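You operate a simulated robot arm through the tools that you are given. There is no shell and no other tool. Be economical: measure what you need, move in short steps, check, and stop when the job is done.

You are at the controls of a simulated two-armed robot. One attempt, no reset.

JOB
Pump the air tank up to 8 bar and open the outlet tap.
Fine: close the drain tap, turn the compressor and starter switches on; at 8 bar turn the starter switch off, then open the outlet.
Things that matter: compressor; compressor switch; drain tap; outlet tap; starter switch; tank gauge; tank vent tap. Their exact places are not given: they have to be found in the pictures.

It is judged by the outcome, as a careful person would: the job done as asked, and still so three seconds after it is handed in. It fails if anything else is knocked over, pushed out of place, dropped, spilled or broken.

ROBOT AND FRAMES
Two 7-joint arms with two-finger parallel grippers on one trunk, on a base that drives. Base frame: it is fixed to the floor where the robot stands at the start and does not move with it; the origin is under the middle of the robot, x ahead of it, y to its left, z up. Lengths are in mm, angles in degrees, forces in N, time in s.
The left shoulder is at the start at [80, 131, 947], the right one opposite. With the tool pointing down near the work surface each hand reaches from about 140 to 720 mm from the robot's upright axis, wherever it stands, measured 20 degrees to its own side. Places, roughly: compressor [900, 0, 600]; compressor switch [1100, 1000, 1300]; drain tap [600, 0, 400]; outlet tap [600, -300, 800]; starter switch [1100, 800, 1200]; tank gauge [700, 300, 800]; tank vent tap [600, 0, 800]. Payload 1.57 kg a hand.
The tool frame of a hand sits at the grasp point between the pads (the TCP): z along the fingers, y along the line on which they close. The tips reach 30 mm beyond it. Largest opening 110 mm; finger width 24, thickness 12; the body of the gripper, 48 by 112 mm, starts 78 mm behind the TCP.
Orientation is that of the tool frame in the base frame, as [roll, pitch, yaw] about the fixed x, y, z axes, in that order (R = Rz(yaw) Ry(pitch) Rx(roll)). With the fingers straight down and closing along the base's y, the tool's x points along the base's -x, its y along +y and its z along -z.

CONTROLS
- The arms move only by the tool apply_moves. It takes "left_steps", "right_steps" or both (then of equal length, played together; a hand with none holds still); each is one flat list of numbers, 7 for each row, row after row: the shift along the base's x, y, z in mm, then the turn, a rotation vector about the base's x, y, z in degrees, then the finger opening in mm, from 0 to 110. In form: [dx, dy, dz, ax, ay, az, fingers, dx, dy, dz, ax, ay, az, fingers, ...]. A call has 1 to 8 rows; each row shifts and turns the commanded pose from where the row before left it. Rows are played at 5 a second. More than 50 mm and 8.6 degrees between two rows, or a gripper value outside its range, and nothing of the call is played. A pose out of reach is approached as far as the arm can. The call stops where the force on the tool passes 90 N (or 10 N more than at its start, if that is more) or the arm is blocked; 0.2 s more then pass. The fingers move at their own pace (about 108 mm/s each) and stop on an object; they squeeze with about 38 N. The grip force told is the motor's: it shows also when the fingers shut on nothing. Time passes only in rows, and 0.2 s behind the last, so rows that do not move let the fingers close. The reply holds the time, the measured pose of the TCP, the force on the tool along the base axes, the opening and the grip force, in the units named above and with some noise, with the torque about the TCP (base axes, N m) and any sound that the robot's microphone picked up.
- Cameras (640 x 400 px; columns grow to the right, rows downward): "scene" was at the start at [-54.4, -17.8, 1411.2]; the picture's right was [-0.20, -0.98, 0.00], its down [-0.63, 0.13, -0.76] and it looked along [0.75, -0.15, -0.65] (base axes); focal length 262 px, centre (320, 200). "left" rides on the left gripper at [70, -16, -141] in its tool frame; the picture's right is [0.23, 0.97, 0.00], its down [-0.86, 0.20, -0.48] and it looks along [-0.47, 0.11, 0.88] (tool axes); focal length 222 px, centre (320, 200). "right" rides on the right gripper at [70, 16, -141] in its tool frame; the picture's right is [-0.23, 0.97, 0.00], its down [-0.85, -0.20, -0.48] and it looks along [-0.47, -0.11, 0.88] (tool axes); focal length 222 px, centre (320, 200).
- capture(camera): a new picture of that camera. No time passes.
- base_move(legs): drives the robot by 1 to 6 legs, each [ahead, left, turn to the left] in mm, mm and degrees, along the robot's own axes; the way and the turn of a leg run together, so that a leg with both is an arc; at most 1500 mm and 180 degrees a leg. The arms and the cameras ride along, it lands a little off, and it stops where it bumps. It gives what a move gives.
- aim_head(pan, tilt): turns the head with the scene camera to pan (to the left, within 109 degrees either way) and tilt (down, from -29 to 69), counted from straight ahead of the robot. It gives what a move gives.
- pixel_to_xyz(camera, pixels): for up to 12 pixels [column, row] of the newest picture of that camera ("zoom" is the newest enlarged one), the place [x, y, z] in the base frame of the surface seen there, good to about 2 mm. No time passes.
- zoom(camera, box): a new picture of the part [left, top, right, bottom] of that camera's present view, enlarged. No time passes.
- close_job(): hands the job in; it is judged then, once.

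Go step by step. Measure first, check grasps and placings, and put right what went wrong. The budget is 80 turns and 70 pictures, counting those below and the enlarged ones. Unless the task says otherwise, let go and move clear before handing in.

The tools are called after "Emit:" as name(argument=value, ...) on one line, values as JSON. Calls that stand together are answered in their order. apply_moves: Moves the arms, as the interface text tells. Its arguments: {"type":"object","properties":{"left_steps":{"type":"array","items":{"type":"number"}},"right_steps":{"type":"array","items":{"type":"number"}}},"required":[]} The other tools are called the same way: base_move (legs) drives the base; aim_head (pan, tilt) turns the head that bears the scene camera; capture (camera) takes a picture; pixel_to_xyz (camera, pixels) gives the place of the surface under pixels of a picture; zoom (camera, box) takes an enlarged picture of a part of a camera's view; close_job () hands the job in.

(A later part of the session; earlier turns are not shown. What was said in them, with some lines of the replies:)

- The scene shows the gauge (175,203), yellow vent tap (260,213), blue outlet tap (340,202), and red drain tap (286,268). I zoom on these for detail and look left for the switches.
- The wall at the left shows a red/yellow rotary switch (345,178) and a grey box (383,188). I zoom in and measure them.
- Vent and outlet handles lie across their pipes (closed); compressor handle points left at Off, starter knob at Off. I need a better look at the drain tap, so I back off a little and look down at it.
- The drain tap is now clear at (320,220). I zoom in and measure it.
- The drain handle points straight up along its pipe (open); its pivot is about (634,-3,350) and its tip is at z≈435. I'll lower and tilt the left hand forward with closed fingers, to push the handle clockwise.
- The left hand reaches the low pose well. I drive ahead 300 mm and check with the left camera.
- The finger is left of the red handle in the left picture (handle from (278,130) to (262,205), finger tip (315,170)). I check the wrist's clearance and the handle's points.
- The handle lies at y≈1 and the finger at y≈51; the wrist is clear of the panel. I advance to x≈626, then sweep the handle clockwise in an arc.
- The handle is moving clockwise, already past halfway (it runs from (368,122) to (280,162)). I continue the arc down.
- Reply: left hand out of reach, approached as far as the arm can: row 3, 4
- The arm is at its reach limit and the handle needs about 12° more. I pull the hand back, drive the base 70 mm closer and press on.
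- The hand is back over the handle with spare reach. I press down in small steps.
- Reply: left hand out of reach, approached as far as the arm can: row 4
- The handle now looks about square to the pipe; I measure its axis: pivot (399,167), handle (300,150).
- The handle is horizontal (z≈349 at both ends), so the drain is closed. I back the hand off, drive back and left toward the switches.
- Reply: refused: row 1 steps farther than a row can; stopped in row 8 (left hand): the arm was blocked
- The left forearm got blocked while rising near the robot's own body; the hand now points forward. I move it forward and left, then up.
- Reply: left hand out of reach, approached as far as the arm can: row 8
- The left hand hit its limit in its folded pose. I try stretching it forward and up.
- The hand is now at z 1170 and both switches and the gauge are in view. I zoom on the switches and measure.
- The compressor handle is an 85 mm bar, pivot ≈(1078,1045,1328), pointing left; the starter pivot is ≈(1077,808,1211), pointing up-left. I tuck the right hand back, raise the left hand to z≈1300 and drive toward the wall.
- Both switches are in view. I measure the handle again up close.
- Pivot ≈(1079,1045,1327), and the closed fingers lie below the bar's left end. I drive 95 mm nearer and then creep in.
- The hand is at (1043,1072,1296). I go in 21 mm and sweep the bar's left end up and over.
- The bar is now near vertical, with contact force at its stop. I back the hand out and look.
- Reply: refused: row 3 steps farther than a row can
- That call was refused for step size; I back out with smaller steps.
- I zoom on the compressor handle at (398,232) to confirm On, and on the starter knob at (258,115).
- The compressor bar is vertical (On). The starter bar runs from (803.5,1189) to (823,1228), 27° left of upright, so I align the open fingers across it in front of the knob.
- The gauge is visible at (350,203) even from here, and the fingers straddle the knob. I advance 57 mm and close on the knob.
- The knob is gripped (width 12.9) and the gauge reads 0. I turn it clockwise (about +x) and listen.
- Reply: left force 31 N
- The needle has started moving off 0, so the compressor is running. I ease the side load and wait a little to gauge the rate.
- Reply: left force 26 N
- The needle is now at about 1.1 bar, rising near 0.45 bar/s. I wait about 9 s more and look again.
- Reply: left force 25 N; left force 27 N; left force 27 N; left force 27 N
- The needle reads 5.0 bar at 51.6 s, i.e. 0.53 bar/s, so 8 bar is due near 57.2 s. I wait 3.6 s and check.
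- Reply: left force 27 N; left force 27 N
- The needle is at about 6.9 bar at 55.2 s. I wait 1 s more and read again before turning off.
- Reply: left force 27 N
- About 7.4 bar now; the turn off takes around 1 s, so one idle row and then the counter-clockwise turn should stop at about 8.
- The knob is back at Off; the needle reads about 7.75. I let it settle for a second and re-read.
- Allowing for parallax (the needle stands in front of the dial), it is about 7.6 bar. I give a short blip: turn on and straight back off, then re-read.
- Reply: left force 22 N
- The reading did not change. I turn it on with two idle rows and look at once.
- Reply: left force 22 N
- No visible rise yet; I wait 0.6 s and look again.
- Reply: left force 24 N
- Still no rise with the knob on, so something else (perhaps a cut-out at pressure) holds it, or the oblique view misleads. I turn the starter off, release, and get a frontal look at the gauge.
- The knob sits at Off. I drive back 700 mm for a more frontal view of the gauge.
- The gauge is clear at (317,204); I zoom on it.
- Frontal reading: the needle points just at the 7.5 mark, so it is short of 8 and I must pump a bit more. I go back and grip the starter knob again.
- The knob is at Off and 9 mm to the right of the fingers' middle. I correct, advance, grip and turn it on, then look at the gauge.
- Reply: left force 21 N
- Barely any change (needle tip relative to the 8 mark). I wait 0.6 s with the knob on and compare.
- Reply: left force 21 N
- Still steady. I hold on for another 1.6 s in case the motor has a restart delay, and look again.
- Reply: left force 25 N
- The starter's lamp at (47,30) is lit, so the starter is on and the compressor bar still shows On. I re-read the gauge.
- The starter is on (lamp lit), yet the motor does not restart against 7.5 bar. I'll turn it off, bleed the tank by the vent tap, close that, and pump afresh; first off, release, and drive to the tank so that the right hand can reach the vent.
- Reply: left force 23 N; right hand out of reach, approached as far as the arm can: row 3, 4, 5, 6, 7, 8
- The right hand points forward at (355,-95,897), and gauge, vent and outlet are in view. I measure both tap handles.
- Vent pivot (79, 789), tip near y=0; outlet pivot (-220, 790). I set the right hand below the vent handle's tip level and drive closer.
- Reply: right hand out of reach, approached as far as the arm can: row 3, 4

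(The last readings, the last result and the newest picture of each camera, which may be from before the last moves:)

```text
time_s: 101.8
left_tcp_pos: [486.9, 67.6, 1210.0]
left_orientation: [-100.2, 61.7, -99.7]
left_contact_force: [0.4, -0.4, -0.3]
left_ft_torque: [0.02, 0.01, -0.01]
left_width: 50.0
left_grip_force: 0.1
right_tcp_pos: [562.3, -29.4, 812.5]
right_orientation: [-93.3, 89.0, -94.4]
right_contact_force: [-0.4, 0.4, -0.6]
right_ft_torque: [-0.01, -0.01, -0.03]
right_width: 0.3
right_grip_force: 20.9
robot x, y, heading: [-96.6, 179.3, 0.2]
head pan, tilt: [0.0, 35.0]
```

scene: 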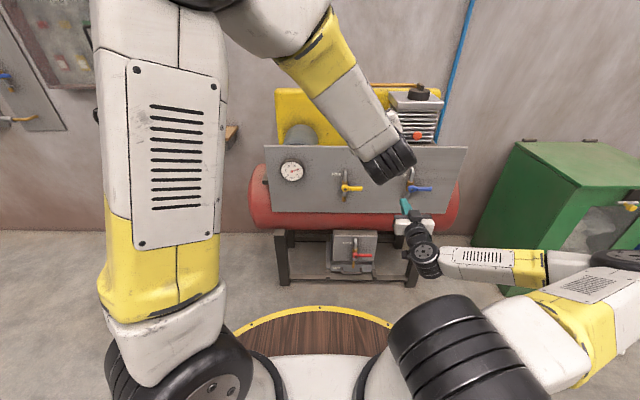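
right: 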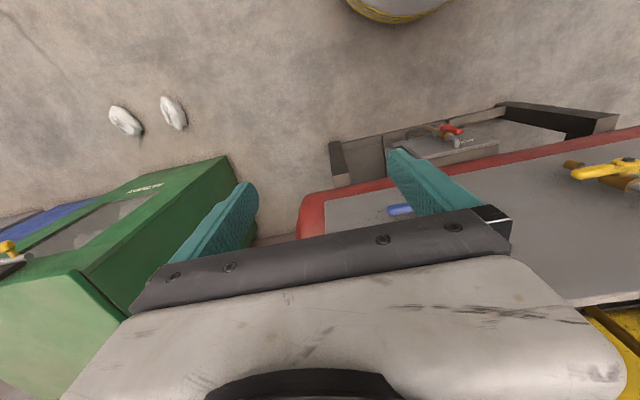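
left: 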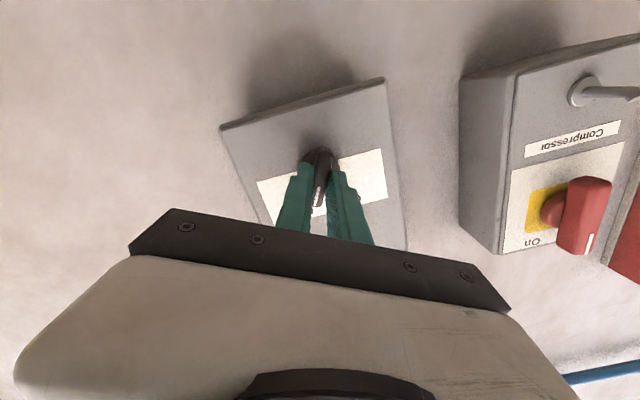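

The arm is limited there; I shift the base left 50 mm and pull the hand in while lowering.

Emit:
base_move(legs=[[0, 50, 0]])

Emit:
apply_moves(right_steps=[-30, 0, -15, 0, 0, 0, 0, -30, 0, -15, 0, 0, 0, 0, -20, 0, -15, 0, 0, 0, 0])

```text
time_s: 102.7
left_tcp_pos: [487.4, 119.7, 1211.4]
left_orientation: [-100.2, 61.7, -99.6]
left_contact_force: [0.1, 0.6, 0.0]
left_ft_torque: [0.0, 0.01, -0.01]
left_width: 50.0
left_grip_force: 0.0
right_tcp_pos: [561.7, 21.1, 812.0]
right_orientation: [-93.5, 89.0, -94.6]
right_contact_force: [0.7, -0.3, -0.2]
right_ft_torque: [0.0, 0.01, 0.0]
right_width: 0.2
right_grip_force: 21.2
robot x, y, heading: [-92.7, 236.6, 0.1]
head pan, tilt: [0.0, 35.0]
```

```text
time_s: 103.5
left_tcp_pos: [488.2, 119.4, 1210.3]
left_orientation: [-100.1, 61.6, -99.7]
left_contact_force: [-0.7, -0.6, 0.1]
left_ft_torque: [0.01, 0.02, 0.0]
left_width: 50.0
left_grip_force: 0.0
right_tcp_pos: [503.1, 5.2, 826.6]
right_orientation: [-97.8, 88.9, -98.9]
right_contact_force: [0.0, 0.4, -0.7]
right_ft_torque: [0.01, 0.0, 0.0]
right_width: 0.1
right_grip_force: 20.9
right hand out of reach, approached as far as the arm can: row 1, 2, 3
robot x, y, heading: [-95.0, 231.8, -0.1]
head pan, tilt: [0.0, 35.0]
```

Closer in is worse, so I tilt the hand 25° down, which frees the wrist, while going forward and down to (575,18,765).

Emit:
apply_moves(right_steps=[20, 4, -5, 0, 8.2, 0, 0, 20, 4, -15, 0, 8.2, 0, 0, 20, 4, -20, 0, 8.2, 0, 0, 10, 1, -22, 0, 0, 0, 0])

```text
time_s: 104.5
left_tcp_pos: [487.9, 118.8, 1210.0]
left_orientation: [-100.2, 61.7, -99.8]
left_contact_force: [-0.7, 0.0, -0.2]
left_ft_torque: [0.01, 0.01, 0.0]
left_width: 50.0
left_grip_force: 0.1
right_tcp_pos: [571.2, 17.8, 762.6]
right_orientation: [-176.9, 65.2, -177.7]
right_contact_force: [0.2, 0.0, 0.5]
right_ft_torque: [0.01, -0.03, 0.03]
right_width: 0.0
right_grip_force: 20.9
robot x, y, heading: [-92.0, 229.5, -0.3]
head pan, tilt: [0.0, 35.0]
```

The hand is under the tip now. I go in 48 mm and sweep the vent handle up.

Emit:
apply_moves(right_steps=[25, 0, 0, 0, 0, 0, 0, 23, 0, 0, 0, 0, 0, 0, 0, 2, 15, 0, 0, 0, 0, 0, -3, 17, 0, 0, 0, 0, 0, 0, 16, 0, 0, 0, 0, 0, 6, 16, 0, 0, 0, 0, 0, 9, 13, 0, 0, 0, 0, 0, 13, 11, 0, 0, 0, 0])

Emit:
zoom(camera="scene", box=[220, 130, 476, 290])

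```text
time_s: 106.3
left_tcp_pos: [488.6, 117.6, 1211.9]
left_orientation: [-100.2, 61.7, -99.8]
left_contact_force: [0.4, -0.9, 0.0]
left_ft_torque: [0.0, -0.04, 0.03]
left_width: 50.1
left_grip_force: 0.1
right_tcp_pos: [621.1, 43.1, 853.6]
right_orientation: [-176.8, 65.3, -177.7]
right_contact_force: [0.2, 0.5, -1.1]
right_ft_torque: [0.02, 0.0, -0.02]
right_width: 0.0
right_grip_force: 21.5
robot x, y, heading: [-95.5, 232.4, -0.1]
head pan, tilt: [0.0, 35.0]
```

```text
2.50 times, centred on (348, 210) of scene
```

zoom: 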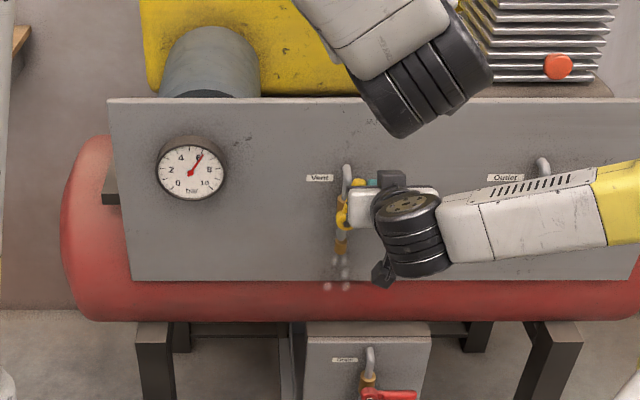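

The vent is open (air puffing under it) and the gauge has already dropped to about 6. I pull back and move over to the handle's left while it bleeds.

Emit:
apply_moves(right_steps=[0, -4, 0, 0, 0, 0, 0, -27, 0, 0, 0, 0, 0, 0, -27, 0, 0, 0, 0, 0, 0, 0, 30, 5, 0, 0, 0, 0, 0, 38, 0, 0, 0, 0, 0, 0, 0, 0, 0, 0, 0, 0])

Emit:
apply_moves(right_steps=[0, 0, 0, 0, 0, 0, 0, 0, 0, 0, 0, 0, 0, 0, 0, 0, 0, 0, 0, 0, 0, 0, 0, 0, 0, 0, 0, 0, 0, 0, 0, 0, 0, 0, 0, 0, 0, 0, 0, 0, 0, 0, 0, 0, 0, 0, 0, 0, 0, 0, 0, 0, 0, 0, 0, 0])

Emit:
zoom(camera="scene", box=[252, 140, 412, 240])

```text
time_s: 107.7
left_tcp_pos: [487.6, 120.2, 1212.3]
left_orientation: [-100.2, 61.7, -99.7]
left_contact_force: [-0.7, -0.2, 0.2]
left_ft_torque: [0.03, -0.01, -0.03]
left_width: 50.2
left_grip_force: 0.1
right_tcp_pos: [567.3, 108.8, 857.5]
right_orientation: [-176.8, 65.3, -177.7]
right_contact_force: [0.2, 0.0, -0.9]
right_ft_torque: [0.0, -0.01, -0.01]
right_width: 0.1
right_grip_force: 21.3
robot x, y, heading: [-93.7, 231.9, 0.0]
head pan, tilt: [0.0, 35.0]
```

```text
time_s: 109.5
left_tcp_pos: [488.2, 119.2, 1210.8]
left_orientation: [-100.2, 61.8, -99.8]
left_contact_force: [0.4, 0.3, 0.2]
left_ft_torque: [0.0, 0.01, -0.02]
left_width: 49.9
left_grip_force: 0.0
right_tcp_pos: [568.0, 107.9, 857.0]
right_orientation: [-176.8, 65.3, -177.8]
right_contact_force: [0.1, 0.5, 0.4]
right_ft_torque: [-0.02, -0.05, 0.0]
right_width: 0.0
right_grip_force: 21.1
robot x, y, heading: [-95.1, 231.1, 0.1]
head pan, tilt: [0.0, 35.0]
```

```text
4.00 times, centred on (332, 190) of scene
```

zoom: 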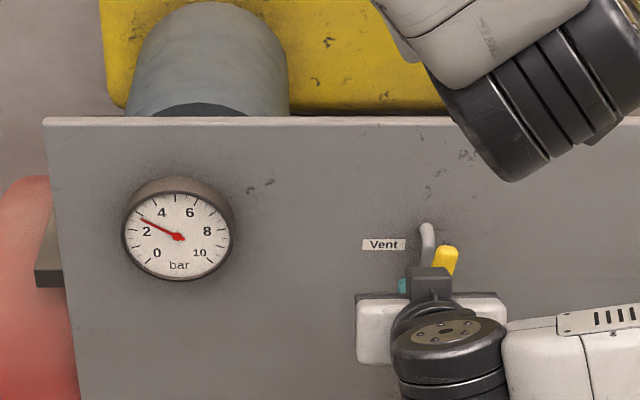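

About 2.7 bar and falling. I let it bleed some 14 s more to get near zero.

Emit:
apply_moves(right_steps=[0, 0, 0, 0, 0, 0, 0, 0, 0, 0, 0, 0, 0, 0, 0, 0, 0, 0, 0, 0, 0, 0, 0, 0, 0, 0, 0, 0, 0, 0, 0, 0, 0, 0, 0, 0, 0, 0, 0, 0, 0, 0, 0, 0, 0, 0, 0, 0, 0, 0, 0, 0, 0, 0, 0, 0])

Emit:
apply_moves(right_steps=[0, 0, 0, 0, 0, 0, 0, 0, 0, 0, 0, 0, 0, 0, 0, 0, 0, 0, 0, 0, 0, 0, 0, 0, 0, 0, 0, 0, 0, 0, 0, 0, 0, 0, 0, 0, 0, 0, 0, 0, 0, 0, 0, 0, 0, 0, 0, 0, 0, 0, 0, 0, 0, 0, 0, 0])

Emit:
apply_moves(right_steps=[0, 0, 0, 0, 0, 0, 0, 0, 0, 0, 0, 0, 0, 0, 0, 0, 0, 0, 0, 0, 0, 0, 0, 0, 0, 0, 0, 0, 0, 0, 0, 0, 0, 0, 0, 0, 0, 0, 0, 0, 0, 0, 0, 0, 0, 0, 0, 0, 0, 0, 0, 0, 0, 0, 0, 0])

Emit:
apply_moves(right_steps=[0, 0, 0, 0, 0, 0, 0, 0, 0, 0, 0, 0, 0, 0, 0, 0, 0, 0, 0, 0, 0, 0, 0, 0, 0, 0, 0, 0, 0, 0, 0, 0, 0, 0, 0, 0, 0, 0, 0, 0, 0, 0, 0, 0, 0, 0, 0, 0, 0, 0, 0, 0, 0, 0, 0, 0])

Emit:
apply_moves(right_steps=[0, 0, 0, 0, 0, 0, 0, 0, 0, 0, 0, 0, 0, 0, 0, 0, 0, 0, 0, 0, 0, 0, 0, 0, 0, 0, 0, 0, 0, 0, 0, 0, 0, 0, 0, 0, 0, 0, 0, 0, 0, 0, 0, 0, 0, 0, 0, 0, 0, 0, 0, 0, 0, 0, 0, 0])

Emit:
apply_moves(right_steps=[0, 0, 0, 0, 0, 0, 0, 0, 0, 0, 0, 0, 0, 0, 0, 0, 0, 0, 0, 0, 0, 0, 0, 0, 0, 0, 0, 0, 0, 0, 0, 0, 0, 0, 0, 0, 0, 0, 0, 0, 0, 0, 0, 0, 0, 0, 0, 0, 0, 0, 0, 0, 0, 0, 0, 0])

Emit:
apply_moves(right_steps=[0, 0, 0, 0, 0, 0, 0, 0, 0, 0, 0, 0, 0, 0, 0, 0, 0, 0, 0, 0, 0, 0, 0, 0, 0, 0, 0, 0, 0, 0, 0, 0, 0, 0, 0, 0, 0, 0, 0, 0, 0, 0, 0, 0, 0, 0, 0, 0, 0, 0, 0, 0, 0, 0, 0, 0])

Emit:
apply_moves(right_steps=[26, 0, 0, 0, 0, 0, 0, 26, 0, 0, 0, 0, 0, 0, 0, -20, 3, 0, 0, 0, 0, 0, -20, 0, 0, 0, 0, 0, 0, -15, -5, 0, 0, 0, 0, 0, -14, -9, 0, 0, 0, 0, 0, -11, -13, 0, 0, 0, 0, 0, -8, -15, 0, 0, 0, 0])

Emit:
zoom(camera="scene", box=[252, 140, 412, 240])

```text
time_s: 111.3
left_tcp_pos: [488.1, 118.2, 1210.7]
left_orientation: [-100.2, 61.7, -99.7]
left_contact_force: [0.4, 0.5, -0.2]
left_ft_torque: [0.0, -0.04, 0.03]
left_width: 50.1
left_grip_force: 0.0
right_tcp_pos: [566.4, 107.8, 857.8]
right_orientation: [-176.8, 65.3, -177.7]
right_contact_force: [-0.2, -0.6, 0.0]
right_ft_torque: [0.03, 0.02, 0.02]
right_width: 0.1
right_grip_force: 21.2
robot x, y, heading: [-94.2, 228.9, -0.0]
head pan, tilt: [0.0, 35.0]
```

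```text
time_s: 113.1
left_tcp_pos: [487.7, 118.1, 1211.0]
left_orientation: [-100.1, 61.8, -99.7]
left_contact_force: [-0.5, -0.2, -0.8]
left_ft_torque: [0.03, -0.01, -0.03]
left_width: 50.1
left_grip_force: 0.1
right_tcp_pos: [567.5, 109.0, 858.6]
right_orientation: [-176.7, 65.3, -177.6]
right_contact_force: [-0.3, -0.4, 0.8]
right_ft_torque: [0.01, 0.03, 0.03]
right_width: 0.0
right_grip_force: 21.4
robot x, y, heading: [-96.2, 232.1, 0.2]
head pan, tilt: [0.0, 35.0]
```

```text
time_s: 114.9
left_tcp_pos: [487.8, 118.9, 1211.4]
left_orientation: [-100.2, 61.7, -99.7]
left_contact_force: [-0.4, -0.4, 0.8]
left_ft_torque: [0.01, -0.01, -0.02]
left_width: 50.4
left_grip_force: 0.0
right_tcp_pos: [567.4, 108.3, 858.4]
right_orientation: [-176.8, 65.3, -177.6]
right_contact_force: [0.6, -0.5, 0.2]
right_ft_torque: [0.01, -0.01, -0.04]
right_width: 0.0
right_grip_force: 21.6
robot x, y, heading: [-95.1, 232.5, -0.2]
head pan, tilt: [0.0, 35.0]
```

```text
time_s: 116.7
left_tcp_pos: [487.4, 118.4, 1210.3]
left_orientation: [-100.2, 61.7, -99.8]
left_contact_force: [-0.1, 1.1, -0.7]
left_ft_torque: [0.02, 0.03, 0.0]
left_width: 50.1
left_grip_force: 0.1
right_tcp_pos: [568.0, 107.7, 857.0]
right_orientation: [-176.8, 65.3, -177.7]
right_contact_force: [1.2, 0.9, 0.0]
right_ft_torque: [-0.03, 0.01, 0.0]
right_width: 0.0
right_grip_force: 20.7
robot x, y, heading: [-93.9, 232.1, -0.2]
head pan, tilt: [0.0, 35.0]
```

```text
time_s: 118.5
left_tcp_pos: [488.2, 118.9, 1211.1]
left_orientation: [-100.2, 61.6, -99.7]
left_contact_force: [0.8, 0.2, 0.1]
left_ft_torque: [-0.01, 0.0, -0.02]
left_width: 50.2
left_grip_force: 0.0
right_tcp_pos: [567.2, 106.9, 856.9]
right_orientation: [-176.8, 65.3, -177.8]
right_contact_force: [0.1, -0.2, -0.5]
right_ft_torque: [-0.02, -0.02, 0.0]
right_width: 0.0
right_grip_force: 21.1
robot x, y, heading: [-97.0, 234.7, -0.3]
head pan, tilt: [0.0, 35.0]
```

```text
time_s: 120.3
left_tcp_pos: [487.7, 118.4, 1210.1]
left_orientation: [-100.2, 61.7, -99.7]
left_contact_force: [0.4, 0.6, -0.5]
left_ft_torque: [-0.02, 0.0, 0.01]
left_width: 50.0
left_grip_force: 0.2
right_tcp_pos: [567.5, 107.0, 857.2]
right_orientation: [-176.7, 65.2, -177.7]
right_contact_force: [0.3, 0.7, 0.9]
right_ft_torque: [0.03, 0.02, 0.02]
right_width: 0.0
right_grip_force: 21.2
robot x, y, heading: [-93.2, 231.7, -0.3]
head pan, tilt: [0.0, 35.0]
```

```text
time_s: 122.1
left_tcp_pos: [486.6, 117.2, 1210.8]
left_orientation: [-100.2, 61.6, -99.7]
left_contact_force: [0.3, 0.4, -0.1]
left_ft_torque: [0.0, -0.01, 0.02]
left_width: 50.2
left_grip_force: 0.0
right_tcp_pos: [567.5, 108.4, 857.8]
right_orientation: [-176.8, 65.2, -177.7]
right_contact_force: [-0.1, -0.3, 0.4]
right_ft_torque: [0.03, 0.02, -0.01]
right_width: 0.0
right_grip_force: 21.3
robot x, y, heading: [-92.2, 231.2, -0.2]
head pan, tilt: [0.0, 35.0]
```

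```text
time_s: 123.9
left_tcp_pos: [487.1, 118.2, 1210.8]
left_orientation: [-100.2, 61.6, -99.6]
left_contact_force: [0.4, 0.2, 0.4]
left_ft_torque: [0.0, -0.03, 0.01]
left_width: 50.0
left_grip_force: 0.1
right_tcp_pos: [613.0, 6.2, 822.7]
right_orientation: [-176.8, 65.3, -177.7]
right_contact_force: [-1.8, 0.2, 0.3]
right_ft_torque: [0.01, 0.03, 0.02]
right_width: 0.0
right_grip_force: 21.2
right hand out of reach, approached as far as the arm can: row 1, 2
robot x, y, heading: [-94.5, 231.9, -0.2]
head pan, tilt: [0.0, 35.0]
```

```text
4.00 times, centred on (332, 190) of scene
```

zoom: 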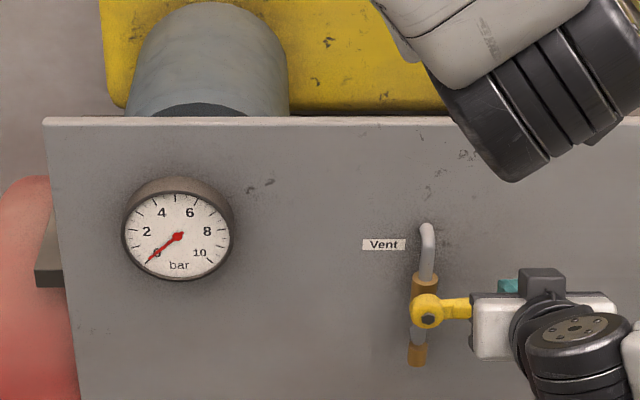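

The gauge is near 0 and the vent handle is nearly square. I measure its slope.

Emit:
pixel_to_xyz(camera="zoom", pixels=[[428, 319], [450, 308], [458, 308], [466, 308], [458, 298], [458, 318], [466, 298], [466, 317], [446, 300], [446, 320]])

Emit:
apply_moves(right_steps=[0, 0, -5, 0, 0, 0, 0, 0, 0, -4, 0, 0, 0, 0])

Emit:
pixel_to_xyz(camera="scene", pixels=[[359, 218]])

```text
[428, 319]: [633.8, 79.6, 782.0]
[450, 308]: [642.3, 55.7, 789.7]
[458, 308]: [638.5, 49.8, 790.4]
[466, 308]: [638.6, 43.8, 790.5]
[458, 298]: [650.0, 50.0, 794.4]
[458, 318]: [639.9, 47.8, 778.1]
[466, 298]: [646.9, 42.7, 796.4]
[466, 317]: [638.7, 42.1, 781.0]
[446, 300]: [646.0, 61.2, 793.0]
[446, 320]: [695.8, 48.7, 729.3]
```

```text
time_s: 124.5
left_tcp_pos: [487.6, 118.9, 1211.0]
left_orientation: [-100.1, 61.6, -99.7]
left_contact_force: [0.0, 0.9, -0.2]
left_ft_torque: [-0.04, -0.02, 0.0]
left_width: 49.8
left_grip_force: 0.0
right_tcp_pos: [613.7, 5.8, 813.5]
right_orientation: [-176.8, 65.3, -177.7]
right_contact_force: [-11.8, -5.9, 3.4]
right_ft_torque: [-0.07, 0.22, -0.09]
right_width: 0.1
right_grip_force: 21.5
robot x, y, heading: [-92.1, 234.1, -0.2]
head pan, tilt: [0.0, 35.0]
```

```text
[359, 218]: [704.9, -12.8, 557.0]
```

The push met the stop, so the vent is closed. I back away, tuck the right hand pointing down again, and return to the wall.

Emit:
apply_moves(right_steps=[-35, 0, 10, 0, 0, 0, 0, -35, -5, 15, 0, 0, 0, 0])

Emit:
base_move(legs=[[-220, 0, 0]])

Emit:
apply_moves(right_steps=[-30, -22, 22, 0, 8, 0, 0, -30, -22, 22, 0, 8, 0, 0, -30, -22, 22, 0, 8, 0, 0, -30, -22, 22, 0, 8, 0, 0, -30, -22, 22, 0, 8, 0, 0, -30, -22, 22, 0, 8, 0, 0, -30, -22, 18, 0, 8, 0, 0, -30, -22, 0, 0, 8, 0, 0])

Emit:
base_move(legs=[[0, 690, 0]])

```text
time_s: 125.1
left_tcp_pos: [488.3, 119.0, 1210.2]
left_orientation: [-100.3, 61.7, -99.7]
left_contact_force: [-0.3, -0.2, -1.1]
left_ft_torque: [0.0, -0.03, 0.01]
left_width: 49.8
left_grip_force: 0.0
right_tcp_pos: [544.3, 3.3, 841.0]
right_orientation: [-176.9, 65.4, -177.7]
right_contact_force: [0.6, 0.6, 0.0]
right_ft_torque: [-0.04, 0.01, -0.08]
right_width: 0.1
right_grip_force: 21.7
robot x, y, heading: [-95.8, 235.4, -0.3]
head pan, tilt: [0.0, 35.0]
```

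```text
time_s: 126.8
left_tcp_pos: [264.2, 119.3, 1210.8]
left_orientation: [-100.2, 61.7, -99.8]
left_contact_force: [0.6, -0.4, 0.4]
left_ft_torque: [-0.02, 0.0, -0.01]
left_width: 50.1
left_grip_force: 0.0
right_tcp_pos: [320.0, 4.1, 839.7]
right_orientation: [-176.8, 65.3, -177.7]
right_contact_force: [-0.1, 0.1, 0.0]
right_ft_torque: [0.03, 0.0, -0.01]
right_width: 0.0
right_grip_force: 21.4
robot x, y, heading: [-317.8, 231.7, 0.1]
head pan, tilt: [0.0, 35.0]
```

```text
time_s: 128.6
left_tcp_pos: [262.4, 118.0, 1210.6]
left_orientation: [-100.1, 61.8, -99.9]
left_contact_force: [0.9, 0.0, -0.5]
left_ft_torque: [0.02, 0.0, -0.05]
left_width: 49.9
left_grip_force: 0.0
right_tcp_pos: [88.6, -170.3, 982.9]
right_orientation: [-178.9, 1.3, -179.1]
right_contact_force: [-0.2, -0.1, -0.1]
right_ft_torque: [-0.05, 0.01, -0.01]
right_width: 0.0
right_grip_force: 21.3
right hand out of reach, approached as far as the arm can: row 5
robot x, y, heading: [-317.5, 233.7, -0.1]
head pan, tilt: [0.0, 35.0]
```

```text
time_s: 132.5
left_tcp_pos: [261.8, 822.3, 1211.3]
left_orientation: [-100.2, 61.7, -99.0]
left_contact_force: [0.2, 0.5, 0.2]
left_ft_torque: [0.0, 0.02, 0.02]
left_width: 50.1
left_grip_force: 0.0
right_tcp_pos: [90.9, 529.4, 983.1]
right_orientation: [-178.9, 1.3, -178.3]
right_contact_force: [-0.5, 0.7, -0.3]
right_ft_torque: [-0.01, 0.02, 0.02]
right_width: 0.0
right_grip_force: 21.1
robot x, y, heading: [-322.4, 927.0, 0.6]
head pan, tilt: [0.0, 35.0]
```

All clear; I drive to the wall and check with the left camera readout only.

Emit:
apply_moves(right_steps=[-40, 0, 0, 0, 0, 0, 0, -40, 0, 0, 0, 0, 0, 0])

Emit:
base_move(legs=[[685, -10, -0.6]])

Emit:
aim_head(pan=-45, tilt=40)

```text
time_s: 133.1
left_tcp_pos: [262.6, 821.7, 1210.5]
left_orientation: [-100.2, 61.7, -99.0]
left_contact_force: [0.3, 0.0, -0.1]
left_ft_torque: [-0.01, -0.03, 0.02]
left_width: 50.0
left_grip_force: 0.0
right_tcp_pos: [10.5, 529.4, 984.4]
right_orientation: [-178.8, 1.3, -178.2]
right_contact_force: [0.2, -0.1, 0.0]
right_ft_torque: [-0.02, -0.01, 0.02]
right_width: 0.0
right_grip_force: 21.2
robot x, y, heading: [-317.3, 928.7, 0.6]
head pan, tilt: [0.0, 35.0]
```

```text
time_s: 136.8
left_tcp_pos: [948.1, 821.6, 1210.6]
left_orientation: [-100.2, 61.7, -98.8]
left_contact_force: [0.0, 0.9, -0.3]
left_ft_torque: [-0.04, 0.01, 0.02]
left_width: 50.0
left_grip_force: 0.0
right_tcp_pos: [695.4, 530.2, 984.0]
right_orientation: [-178.9, 1.4, -178.1]
right_contact_force: [-0.1, -0.5, 0.0]
right_ft_torque: [0.04, 0.02, 0.0]
right_width: 0.2
right_grip_force: 21.5
robot x, y, heading: [362.1, 929.2, 0.6]
head pan, tilt: [0.0, 35.0]
```

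```text
time_s: 137.9
left_tcp_pos: [946.8, 822.7, 1210.7]
left_orientation: [-100.1, 61.7, -98.7]
left_contact_force: [0.0, 0.5, -0.3]
left_ft_torque: [-0.02, 0.02, 0.03]
left_width: 50.0
left_grip_force: 0.0
right_tcp_pos: [696.0, 528.1, 983.0]
right_orientation: [-178.9, 1.3, -178.1]
right_contact_force: [-0.3, 0.1, 0.1]
right_ft_torque: [0.02, 0.02, 0.04]
right_width: 0.0
right_grip_force: 21.3
robot x, y, heading: [363.6, 927.8, 0.7]
head pan, tilt: [-45.0, 40.0]
```

I grip the knob again (12 mm correction) and verify the width.

Emit:
apply_moves(left_steps=[25, -12, 0, 0, 0, 0, 50, 30, 0, 0, 0, 0, 0, 50, 30, 0, 0, 0, 0, 0, 50, 22, 0, 0, 0, 0, 0, 50, 0, 0, 0, 0, 0, 0, 5, 0, 0, 0, 0, 0, 0, 5, 0, 0, 0, 0, 0, 0, 5])

Emit:
capture(camera="scene")

```text
time_s: 139.6
left_tcp_pos: [1052.9, 808.7, 1211.7]
left_orientation: [-100.1, 61.8, -98.8]
left_contact_force: [3.6, -1.7, 2.8]
left_ft_torque: [-0.01, 0.05, -0.43]
left_width: 13.1
left_grip_force: 29.9
right_tcp_pos: [696.3, 527.8, 983.9]
right_orientation: [-178.8, 1.3, -178.1]
right_contact_force: [0.0, 0.3, -0.2]
right_ft_torque: [0.0, 0.0, -0.01]
right_width: 0.0
right_grip_force: 21.4
robot x, y, heading: [362.0, 925.9, 0.8]
head pan, tilt: [-45.0, 40.0]
```

```text
7 pictures are left
```

scene: 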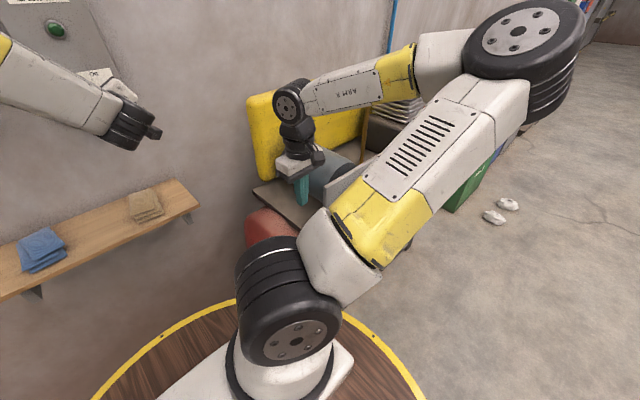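

The knob is gripped, but the right arm's elbow now hides the gauge from the head. I use the right hand's camera instead: move that hand back and beside the gauge, tilted to look at it.

Emit:
apply_moves(right_steps=[-42, 0, 0, 0, 0, 0, 0, -42, 0, 0, 0, 0, 0, 0, -42, 0, 0, 0, 0, 0, 0, -42, -20, 0, 0, 0, 0, 0, -10, -40, -10, 0, -7, 0, 0, 0, -40, -15, 0, -7, 0, 0, 0, -42, -15, 0, -7, 0, 0, 0, -42, -15, 0, -7, 0, 0])

Emit:
capture(camera="right")

```text
time_s: 141.3
left_tcp_pos: [1054.3, 809.6, 1211.7]
left_orientation: [-100.1, 61.6, -98.8]
left_contact_force: [8.7, -5.4, 6.8]
left_ft_torque: [0.01, -0.22, -0.35]
left_width: 13.1
left_grip_force: 30.2
right_tcp_pos: [651.0, 476.7, 945.0]
right_orientation: [-177.8, 29.2, -178.4]
right_contact_force: [0.0, -0.7, -0.2]
right_ft_torque: [-0.01, 0.02, 0.03]
right_width: 0.0
right_grip_force: 21.5
right hand out of reach, approached as far as the arm can: row 5, 6, 7, 8
robot x, y, heading: [362.1, 926.2, 0.9]
head pan, tilt: [-45.0, 40.0]
```

```text
6 pictures are left
```

right: 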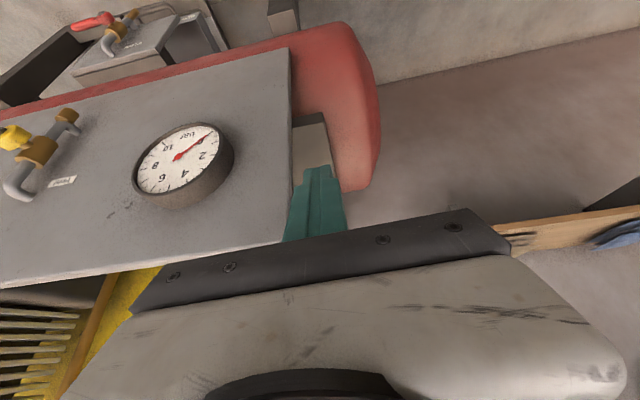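

The right camera sees the gauge clearly at (183,162), reading about 0.2. I turn the starter on and pump for about 14 s, then read.

Emit:
apply_moves(left_steps=[0, 0, 0, 8.2, 0, 0, 5, 0, 0, 0, 8.2, 0, 0, 5, 0, 0, 0, 8.2, 0, 0, 5, 0, 0, 0, 8.2, 0, 0, 5, 0, 0, 0, 8.2, 0, 0, 5, 0, 0, 0, 8, 0, 0, 5, 0, 0, 0, 7, 0, 0, 5])

Emit:
apply_moves(left_steps=[0, 0, 0, 0, 0, 0, 5, 0, 0, 0, 0, 0, 0, 5, 0, 0, 0, 0, 0, 0, 5, 0, 0, 0, 0, 0, 0, 5, 0, 0, 0, 0, 0, 0, 5, 0, 0, 0, 0, 0, 0, 5, 0, 0, 0, 0, 0, 0, 5, 0, 0, 0, 0, 0, 0, 5])

Emit:
apply_moves(left_steps=[0, 0, 0, 0, 0, 0, 5, 0, 0, 0, 0, 0, 0, 5, 0, 0, 0, 0, 0, 0, 5, 0, 0, 0, 0, 0, 0, 5, 0, 0, 0, 0, 0, 0, 5, 0, 0, 0, 0, 0, 0, 5, 0, 0, 0, 0, 0, 0, 5, 0, 0, 0, 0, 0, 0, 5])

Emit:
apply_moves(left_steps=[0, 0, 0, 0, 0, 0, 5, 0, 0, 0, 0, 0, 0, 5, 0, 0, 0, 0, 0, 0, 5, 0, 0, 0, 0, 0, 0, 5, 0, 0, 0, 0, 0, 0, 5, 0, 0, 0, 0, 0, 0, 5, 0, 0, 0, 0, 0, 0, 5, 0, 0, 0, 0, 0, 0, 5])

Emit:
apply_moves(left_steps=[0, 0, 0, 0, 0, 0, 5, 0, 0, 0, 0, 0, 0, 5, 0, 0, 0, 0, 0, 0, 5, 0, 0, 0, 0, 0, 0, 5, 0, 0, 0, 0, 0, 0, 5, 0, 0, 0, 0, 0, 0, 5, 0, 0, 0, 0, 0, 0, 5, 0, 0, 0, 0, 0, 0, 5])

Emit:
apply_moves(left_steps=[0, 0, 0, 0, 0, 0, 5, 0, 0, 0, 0, 0, 0, 5, 0, 0, 0, 0, 0, 0, 5, 0, 0, 0, 0, 0, 0, 5, 0, 0, 0, 0, 0, 0, 5, 0, 0, 0, 0, 0, 0, 5, 0, 0, 0, 0, 0, 0, 5, 0, 0, 0, 0, 0, 0, 5])

Emit:
apply_moves(left_steps=[0, 0, 0, 0, 0, 0, 5, 0, 0, 0, 0, 0, 0, 5, 0, 0, 0, 0, 0, 0, 5, 0, 0, 0, 0, 0, 0, 5, 0, 0, 0, 0, 0, 0, 5, 0, 0, 0, 0, 0, 0, 5, 0, 0, 0, 0, 0, 0, 5, 0, 0, 0, 0, 0, 0, 5])

Emit:
apply_moves(left_steps=[0, 0, 0, 0, 0, 0, 5, 0, 0, 0, 0, 0, 0, 5, 0, 0, 0, 0, 0, 0, 5, 0, 0, 0, 0, 0, 0, 5, 0, 0, 0, 0, 0, 0, 5, 0, 0, 0, 0, 0, 0, 5, 0, 0, 0, 0, 0, 0, 5, 0, 0, 0, 0, 0, 0, 5])

Emit:
zoom(camera="right", box=[113, 115, 257, 205])

```text
time_s: 142.9
left_tcp_pos: [1052.1, 808.3, 1210.8]
left_orientation: [95.3, 61.5, 98.7]
left_contact_force: [-3.9, -9.9, 6.9]
left_ft_torque: [0.04, -0.23, -0.62]
left_width: 13.2
left_grip_force: 30.3
right_tcp_pos: [650.9, 475.8, 945.7]
right_orientation: [-177.6, 29.2, -178.5]
right_contact_force: [0.0, 0.1, 0.1]
right_ft_torque: [-0.01, 0.0, 0.04]
right_width: 0.0
right_grip_force: 21.5
robot x, y, heading: [361.9, 928.0, 0.9]
head pan, tilt: [-45.0, 40.0]
```

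```text
time_s: 144.8
left_tcp_pos: [1051.7, 808.4, 1210.4]
left_orientation: [95.5, 61.7, 98.7]
left_contact_force: [-5.8, -14.6, 4.2]
left_ft_torque: [-0.01, -0.12, -0.72]
left_width: 13.2
left_grip_force: 30.0
right_tcp_pos: [650.2, 475.4, 945.1]
right_orientation: [-177.6, 29.1, -178.4]
right_contact_force: [0.2, -0.2, -0.2]
right_ft_torque: [-0.02, 0.02, 0.0]
right_width: 0.0
right_grip_force: 21.0
robot x, y, heading: [364.6, 920.1, 0.7]
head pan, tilt: [-45.0, 40.0]
```

```text
time_s: 146.6
left_tcp_pos: [1051.9, 808.4, 1210.7]
left_orientation: [95.4, 61.8, 98.7]
left_contact_force: [-8.2, -16.5, 2.6]
left_ft_torque: [0.01, 0.04, -0.65]
left_width: 12.9
left_grip_force: 29.9
right_tcp_pos: [649.8, 476.2, 944.1]
right_orientation: [-177.6, 29.2, -178.4]
right_contact_force: [-1.0, 0.6, 0.2]
right_ft_torque: [0.02, -0.03, 0.0]
right_width: 0.1
right_grip_force: 21.5
robot x, y, heading: [361.9, 921.8, 0.9]
head pan, tilt: [-45.0, 40.0]
```

```text
time_s: 148.3
left_tcp_pos: [1053.4, 808.1, 1210.6]
left_orientation: [95.4, 61.8, 98.6]
left_contact_force: [-9.2, -16.9, 1.1]
left_ft_torque: [-0.01, 0.11, -0.68]
left_width: 13.3
left_grip_force: 30.1
right_tcp_pos: [650.8, 476.0, 943.3]
right_orientation: [-177.7, 29.0, -178.5]
right_contact_force: [-0.1, -0.4, 0.0]
right_ft_torque: [-0.01, 0.02, 0.01]
right_width: 0.1
right_grip_force: 21.5
robot x, y, heading: [363.8, 927.8, 0.8]
head pan, tilt: [-45.0, 40.0]
```

```text
time_s: 150.2
left_tcp_pos: [1052.0, 808.8, 1210.1]
left_orientation: [95.4, 61.8, 98.7]
left_contact_force: [-10.6, -16.9, 0.5]
left_ft_torque: [-0.01, 0.12, -0.65]
left_width: 13.2
left_grip_force: 29.5
right_tcp_pos: [649.7, 475.3, 944.4]
right_orientation: [-177.7, 29.1, -178.4]
right_contact_force: [0.3, -0.5, -0.1]
right_ft_torque: [0.05, 0.01, -0.02]
right_width: 0.0
right_grip_force: 21.1
robot x, y, heading: [363.5, 922.6, 0.7]
head pan, tilt: [-45.0, 40.0]
```

```text
time_s: 151.9
left_tcp_pos: [1053.6, 809.3, 1211.1]
left_orientation: [95.5, 61.6, 98.7]
left_contact_force: [-9.1, -16.6, -1.6]
left_ft_torque: [-0.05, 0.14, -0.67]
left_width: 13.5
left_grip_force: 29.7
right_tcp_pos: [650.1, 475.7, 946.0]
right_orientation: [-177.7, 29.1, -178.4]
right_contact_force: [1.0, -0.2, -0.1]
right_ft_torque: [-0.01, -0.02, -0.01]
right_width: 0.1
right_grip_force: 21.8
robot x, y, heading: [360.3, 925.5, 0.7]
head pan, tilt: [-45.0, 40.0]
```

```text
time_s: 153.8
left_tcp_pos: [1054.4, 808.3, 1209.5]
left_orientation: [95.5, 61.7, 98.8]
left_contact_force: [-10.3, -16.3, -2.3]
left_ft_torque: [0.01, 0.18, -0.66]
left_width: 13.3
left_grip_force: 29.3
right_tcp_pos: [651.5, 475.7, 945.6]
right_orientation: [-177.7, 29.1, -178.4]
right_contact_force: [0.4, -0.3, -0.2]
right_ft_torque: [0.02, 0.01, 0.01]
right_width: 0.0
right_grip_force: 21.3
robot x, y, heading: [363.4, 922.4, 0.6]
head pan, tilt: [-45.0, 40.0]
```

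```text
time_s: 155.6
left_tcp_pos: [1053.4, 808.0, 1210.5]
left_orientation: [95.4, 61.6, 98.6]
left_contact_force: [-10.0, -16.5, -4.0]
left_ft_torque: [0.0, 0.13, -0.69]
left_width: 13.4
left_grip_force: 30.2
right_tcp_pos: [650.6, 476.3, 945.0]
right_orientation: [-177.8, 29.1, -178.4]
right_contact_force: [-1.0, -0.1, 0.4]
right_ft_torque: [0.01, -0.02, 0.02]
right_width: 0.3
right_grip_force: 20.9
robot x, y, heading: [364.0, 927.9, 1.1]
head pan, tilt: [-45.0, 40.0]
```

```text
4.44 times, centred on (185, 160) of right
```

zoom: 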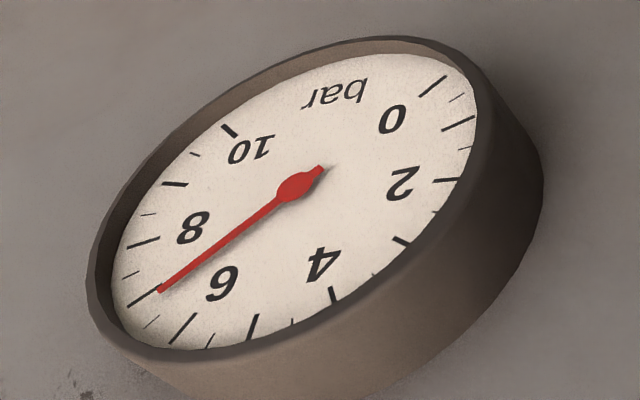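

The needle is at about 6.95 bar. As learned before, about 2.0 s more and then turning off gives 8.

Emit:
apply_moves(left_steps=[0, 0, 0, 0, 0, 0, 5, 0, 0, 0, 0, 0, 0, 5, 0, 0, 0, 0, 0, 0, 5, 0, 0, 0, 0, 0, 0, 5, 0, 0, 0, 0, 0, 0, 5, 0, 0, 0, 0, 0, 0, 5, 0, 0, 0, 0, 0, 0, 5, 0, 0, 0, 0, 0, 0, 5])

Emit:
apply_moves(left_steps=[0, 0, 0, 0, 0, 0, 5, 0, 0, 0, -8.2, 0, 0, 5, 0, 0, 0, -8.2, 0, 0, 5, 0, 0, 0, -8.2, 0, 0, 5, 0, 0, 0, -8.2, 0, 0, 5, 0, 0, 0, -8.2, 0, 0, 5, 0, 0, 0, -8, 0, 0, 5, 0, 0, 0, -7, 0, 0, 5])

Emit:
zoom(camera="right", box=[113, 115, 257, 205])

```text
time_s: 157.3
left_tcp_pos: [1053.5, 808.5, 1209.3]
left_orientation: [95.3, 61.7, 98.8]
left_contact_force: [-10.7, -16.1, -4.3]
left_ft_torque: [-0.01, 0.25, -0.64]
left_width: 13.5
left_grip_force: 30.3
right_tcp_pos: [649.5, 476.8, 945.0]
right_orientation: [-177.7, 29.1, -178.4]
right_contact_force: [-0.6, 0.3, 0.8]
right_ft_torque: [0.02, 0.0, -0.02]
right_width: 0.0
right_grip_force: 21.6
robot x, y, heading: [367.2, 923.1, 0.9]
head pan, tilt: [-45.0, 40.0]
```

```text
time_s: 159.2
left_tcp_pos: [1053.0, 809.0, 1211.8]
left_orientation: [-100.1, 61.6, -98.7]
left_contact_force: [-13.1, -9.4, -3.5]
left_ft_torque: [0.0, 0.12, -0.48]
left_width: 13.0
left_grip_force: 29.9
right_tcp_pos: [649.4, 475.9, 944.8]
right_orientation: [-177.6, 29.1, -178.4]
right_contact_force: [-0.1, -0.2, -0.5]
right_ft_torque: [-0.01, -0.02, -0.02]
right_width: 0.0
right_grip_force: 21.2
robot x, y, heading: [365.3, 925.5, 0.9]
head pan, tilt: [-45.0, 40.0]
```

```text
4.44 times, centred on (185, 160) of right
```

zoom: 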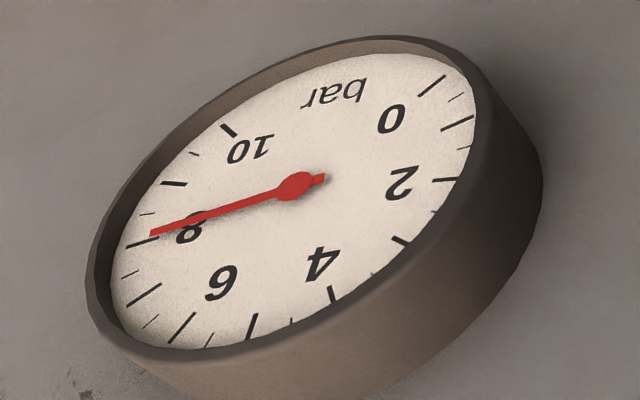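

The knob is Off and the needle sits at 8 (tip (150,234) by the 8 mark). I release, back away and drive to the outlet tap, setting the right hand as it was for the vent.

Emit:
apply_moves(left_steps=[0, 0, 0, 0, 0, 0, 50, 0, 0, 0, 0, 0, 0, 50, -25, 0, 0, 0, 0, 0, 50, -40, 0, 0, 0, 0, 0, 50, -40, 0, 0, 0, 0, 0, 50])

Emit:
base_move(legs=[[-690, 0, -0.8], [0, -985, 0]])

Emit:
apply_moves(right_steps=[34, 21, -10, 0, -4.5, 0, 0, 34, 21, -10, 0, -4.5, 0, 0, 34, 21, -10, 0, -4.5, 0, 0, 34, 21, -10, 0, -4.5, 0, 0, 34, 21, -10, 0, -4.5, 0, 0, 34, 21, -20, 0, -4.5, 0, 0, 34, 21, -20, 0, -4.5, 0, 0, 34, 21, -20, 0, -4.5, 0, 0])

Emit:
apply_moves(right_steps=[34, 21, -25, 0, 0, 0, 0, 34, 21, -25, 0, 0, 0, 0, 34, 21, -22, 0, 0, 0, 0])

```text
time_s: 160.3
left_tcp_pos: [948.8, 810.0, 1211.6]
left_orientation: [-100.1, 61.7, -98.8]
left_contact_force: [-0.2, 0.5, 0.1]
left_ft_torque: [0.01, 0.0, -0.01]
left_width: 50.1
left_grip_force: 0.0
right_tcp_pos: [651.1, 476.5, 946.3]
right_orientation: [-177.7, 29.1, -178.4]
right_contact_force: [0.3, 0.2, 0.7]
right_ft_torque: [-0.01, 0.01, -0.03]
right_width: 0.0
right_grip_force: 21.7
robot x, y, heading: [362.4, 925.2, 0.8]
head pan, tilt: [-45.0, 40.0]
```

```text
time_s: 168.9
left_tcp_pos: [234.8, -186.0, 1211.3]
left_orientation: [-100.1, 61.7, -100.5]
left_contact_force: [0.5, 0.1, 0.2]
left_ft_torque: [-0.02, -0.02, 0.03]
left_width: 49.9
left_grip_force: 0.2
right_tcp_pos: [-73.2, -509.9, 944.8]
right_orientation: [-177.6, 29.1, 179.9]
right_contact_force: [-0.2, 0.2, -0.2]
right_ft_torque: [0.0, -0.01, -0.05]
right_width: 0.1
right_grip_force: 21.3
robot x, y, heading: [-345.9, -49.6, -0.7]
head pan, tilt: [-45.0, 40.0]
```

```text
time_s: 170.7
left_tcp_pos: [234.3, -186.9, 1210.0]
left_orientation: [-100.0, 61.7, -100.5]
left_contact_force: [-0.3, 0.1, 0.2]
left_ft_torque: [0.01, 0.03, 0.0]
left_width: 50.4
left_grip_force: 0.0
right_tcp_pos: [212.7, -368.9, 834.5]
right_orientation: [-177.8, 65.1, 179.6]
right_contact_force: [0.2, 0.6, 0.2]
right_ft_torque: [0.0, 0.0, 0.0]
right_width: 0.1
right_grip_force: 21.2
right hand out of reach, approached as far as the arm can: row 2, 3, 4
robot x, y, heading: [-349.0, -53.5, -1.1]
head pan, tilt: [-45.0, 40.0]
```

```text
time_s: 171.5
left_tcp_pos: [234.6, -187.3, 1211.2]
left_orientation: [-100.1, 61.7, -100.6]
left_contact_force: [-0.4, -0.3, -0.3]
left_ft_torque: [0.0, 0.0, 0.01]
left_width: 50.1
left_grip_force: 0.2
right_tcp_pos: [313.5, -305.6, 763.1]
right_orientation: [-177.9, 65.2, 179.6]
right_contact_force: [-0.2, -0.6, -0.5]
right_ft_torque: [0.01, 0.02, 0.03]
right_width: 0.0
right_grip_force: 21.7
robot x, y, heading: [-348.1, -56.3, -1.1]
head pan, tilt: [-45.0, 40.0]
```

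The right hand is ready at (313,-306,763). I drive ahead 255 mm with a small correction.

Emit:
base_move(legs=[[255, 15, 1.1]])

Emit:
aim_head(pan=0, tilt=38)

Emit:
capture(camera="scene")

```text
time_s: 173.3
left_tcp_pos: [493.9, -158.2, 1210.9]
left_orientation: [-100.2, 61.7, -99.2]
left_contact_force: [-0.4, -0.4, -0.4]
left_ft_torque: [-0.03, -0.01, 0.0]
left_width: 50.3
left_grip_force: 0.0
right_tcp_pos: [576.0, -274.2, 763.0]
right_orientation: [-177.7, 65.1, -179.0]
right_contact_force: [0.1, 0.1, -0.3]
right_ft_torque: [0.0, 0.02, -0.03]
right_width: 0.0
right_grip_force: 20.8
robot x, y, heading: [-90.9, -36.2, 0.3]
head pan, tilt: [-45.0, 40.0]
```

```text
time_s: 174.4
left_tcp_pos: [495.0, -160.2, 1211.1]
left_orientation: [-100.2, 61.7, -99.1]
left_contact_force: [-0.2, -1.4, 0.0]
left_ft_torque: [-0.03, 0.0, 0.05]
left_width: 50.2
left_grip_force: 0.1
right_tcp_pos: [575.9, -276.2, 763.3]
right_orientation: [-177.9, 65.0, -178.9]
right_contact_force: [0.6, 0.8, -0.9]
right_ft_torque: [0.0, -0.02, -0.01]
right_width: 0.0
right_grip_force: 21.5
robot x, y, heading: [-91.0, -36.6, 0.3]
head pan, tilt: [0.0, 38.0]
```

```text
3 pictures are left
```

scene: 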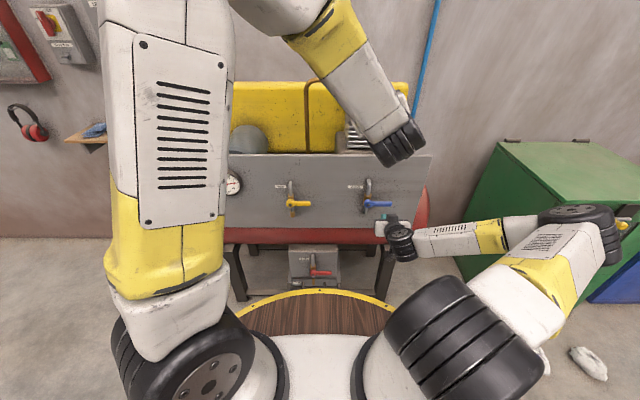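

The hand is right under the blue outlet handle, and pressure is held. I go in and sweep the outlet handle up to vertical.

Emit:
apply_moves(right_steps=[25, -5, 0, 0, 0, 0, 0, 20, 0, 0, 0, 0, 0, 0, 0, 2, 15, 0, 0, 0, 0, 0, -3, 17, 0, 0, 0, 0, 0, 0, 16, 0, 0, 0, 0, 0, 6, 16, 0, 0, 0, 0, 0, 9, 13, 0, 0, 0, 0, 0, 13, 11, 0, 0, 0, 0])

Emit:
apply_moves(right_steps=[0, 9, 6, 0, 0, 0, 0, 0, 6, 2, 0, 0, 0, 0, 0, 4, 0, 0, 0, 0, 0, 0, 3, 0, 0, 0, 0, 0])

Emit:
zoom(camera="scene", box=[220, 140, 444, 280])

```text
time_s: 176.2
left_tcp_pos: [494.7, -159.1, 1209.9]
left_orientation: [-100.2, 61.7, -99.2]
left_contact_force: [-0.1, -0.2, 0.1]
left_ft_torque: [0.04, 0.02, 0.05]
left_width: 50.2
left_grip_force: 0.1
right_tcp_pos: [621.4, -253.9, 853.0]
right_orientation: [-177.8, 65.0, -179.0]
right_contact_force: [-0.3, -0.6, -0.3]
right_ft_torque: [-0.03, 0.0, 0.01]
right_width: 0.1
right_grip_force: 21.3
robot x, y, heading: [-91.2, -40.8, 0.6]
head pan, tilt: [0.0, 38.0]
```

```text
time_s: 177.2
left_tcp_pos: [493.5, -159.5, 1211.1]
left_orientation: [-100.2, 61.8, -99.3]
left_contact_force: [-1.6, -0.4, 0.6]
left_ft_torque: [-0.01, 0.03, -0.04]
left_width: 49.9
left_grip_force: 0.2
right_tcp_pos: [619.9, -239.8, 859.3]
right_orientation: [-177.2, 65.1, -179.3]
right_contact_force: [-6.1, -32.7, 2.9]
right_ft_torque: [-0.23, -0.04, -0.5]
right_width: 0.0
right_grip_force: 21.6
robot x, y, heading: [-92.1, -39.1, 0.1]
head pan, tilt: [0.0, 38.0]
```

```text
2.86 times, centred on (332, 210) of scene
```

zoom: 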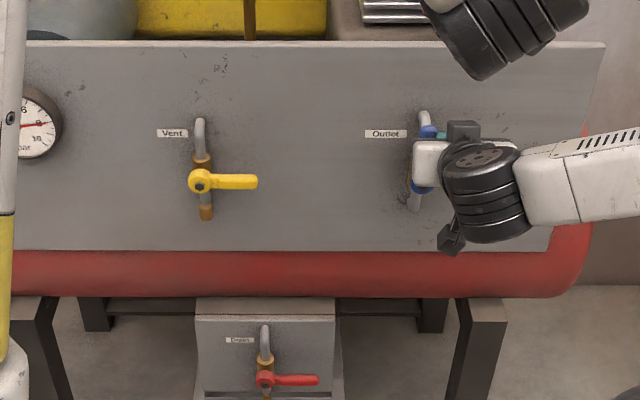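

The outlet handle stands upright against its stop (33 N); vent and drain are still closed. I back the hand off and check.

Emit:
apply_moves(right_steps=[0, -8, 0, 0, 0, 0, 0, -30, -5, 0, 0, 0, 0, 0, -40, 0, 0, 0, 0, 0, 0, -20, -40, 0, 0, 0, 0, 0, 0, -40, 0, 0, 0, 0, 0, 0, -40, 0, 0, 0, 0, 0])

Emit:
base_move(legs=[[-150, 0, 0]])

Emit:
zoom(camera="scene", box=[200, 110, 456, 270])

```text
time_s: 178.6
left_tcp_pos: [495.9, -157.7, 1210.6]
left_orientation: [-100.2, 61.7, -99.2]
left_contact_force: [0.7, 0.0, -0.6]
left_ft_torque: [0.0, 0.01, -0.03]
left_width: 50.1
left_grip_force: 0.1
right_tcp_pos: [531.7, -362.0, 860.2]
right_orientation: [-177.8, 65.0, -178.9]
right_contact_force: [0.3, 0.5, 0.4]
right_ft_torque: [-0.04, 0.0, -0.03]
right_width: 0.0
right_grip_force: 21.3
robot x, y, heading: [-91.8, -38.3, 0.3]
head pan, tilt: [0.0, 38.0]
```

```text
time_s: 180.0
left_tcp_pos: [345.5, -157.2, 1212.4]
left_orientation: [-100.2, 61.7, -99.0]
left_contact_force: [-0.1, 0.4, -0.3]
left_ft_torque: [0.02, 0.02, 0.01]
left_width: 50.1
left_grip_force: 0.1
right_tcp_pos: [383.9, -362.0, 859.7]
right_orientation: [-177.8, 65.1, -178.7]
right_contact_force: [0.9, -0.3, -0.2]
right_ft_torque: [-0.01, 0.01, 0.02]
right_width: 0.1
right_grip_force: 21.0
robot x, y, heading: [-244.2, -38.3, 0.7]
head pan, tilt: [0.0, 38.0]
```

```text
2.50 times, centred on (328, 190) of scene
```

zoom: 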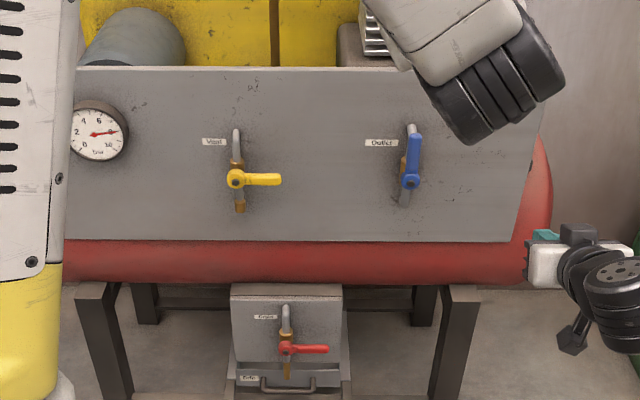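

The outlet is open, vent and drain are closed, and the hands are clear. I use the last picture to read the gauge.

Emit:
zoom(camera="scene", box=[223, 153, 255, 173])

```text
16.00 times, centred on (239, 163) of scene
```

zoom: 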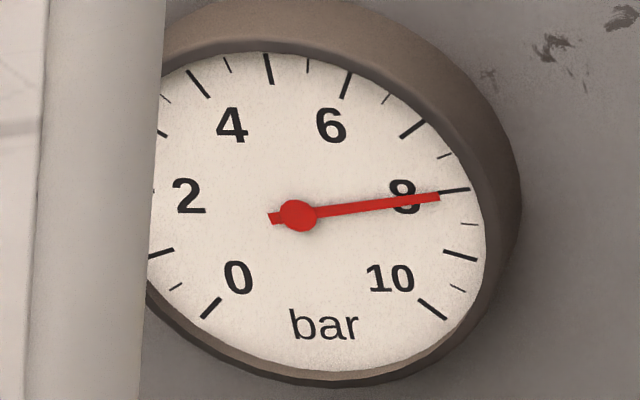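

The needle points at the 8 mark, the outlet is open, and the hands are clear. I hand the job in.

Emit:
close_job()

```text
The job is handed in.
```

The tank is at 8 bar on the gauge with the outlet tap open. The drain and vent taps are closed, the compressor switch is on and the starter is off.

I pumped it up twice. The first time I turned the starter off too early, at about 7.5 bar. The motor would not restart against that pressure, so I bled the tank to near zero through the vent tap, closed it and pumped up again.
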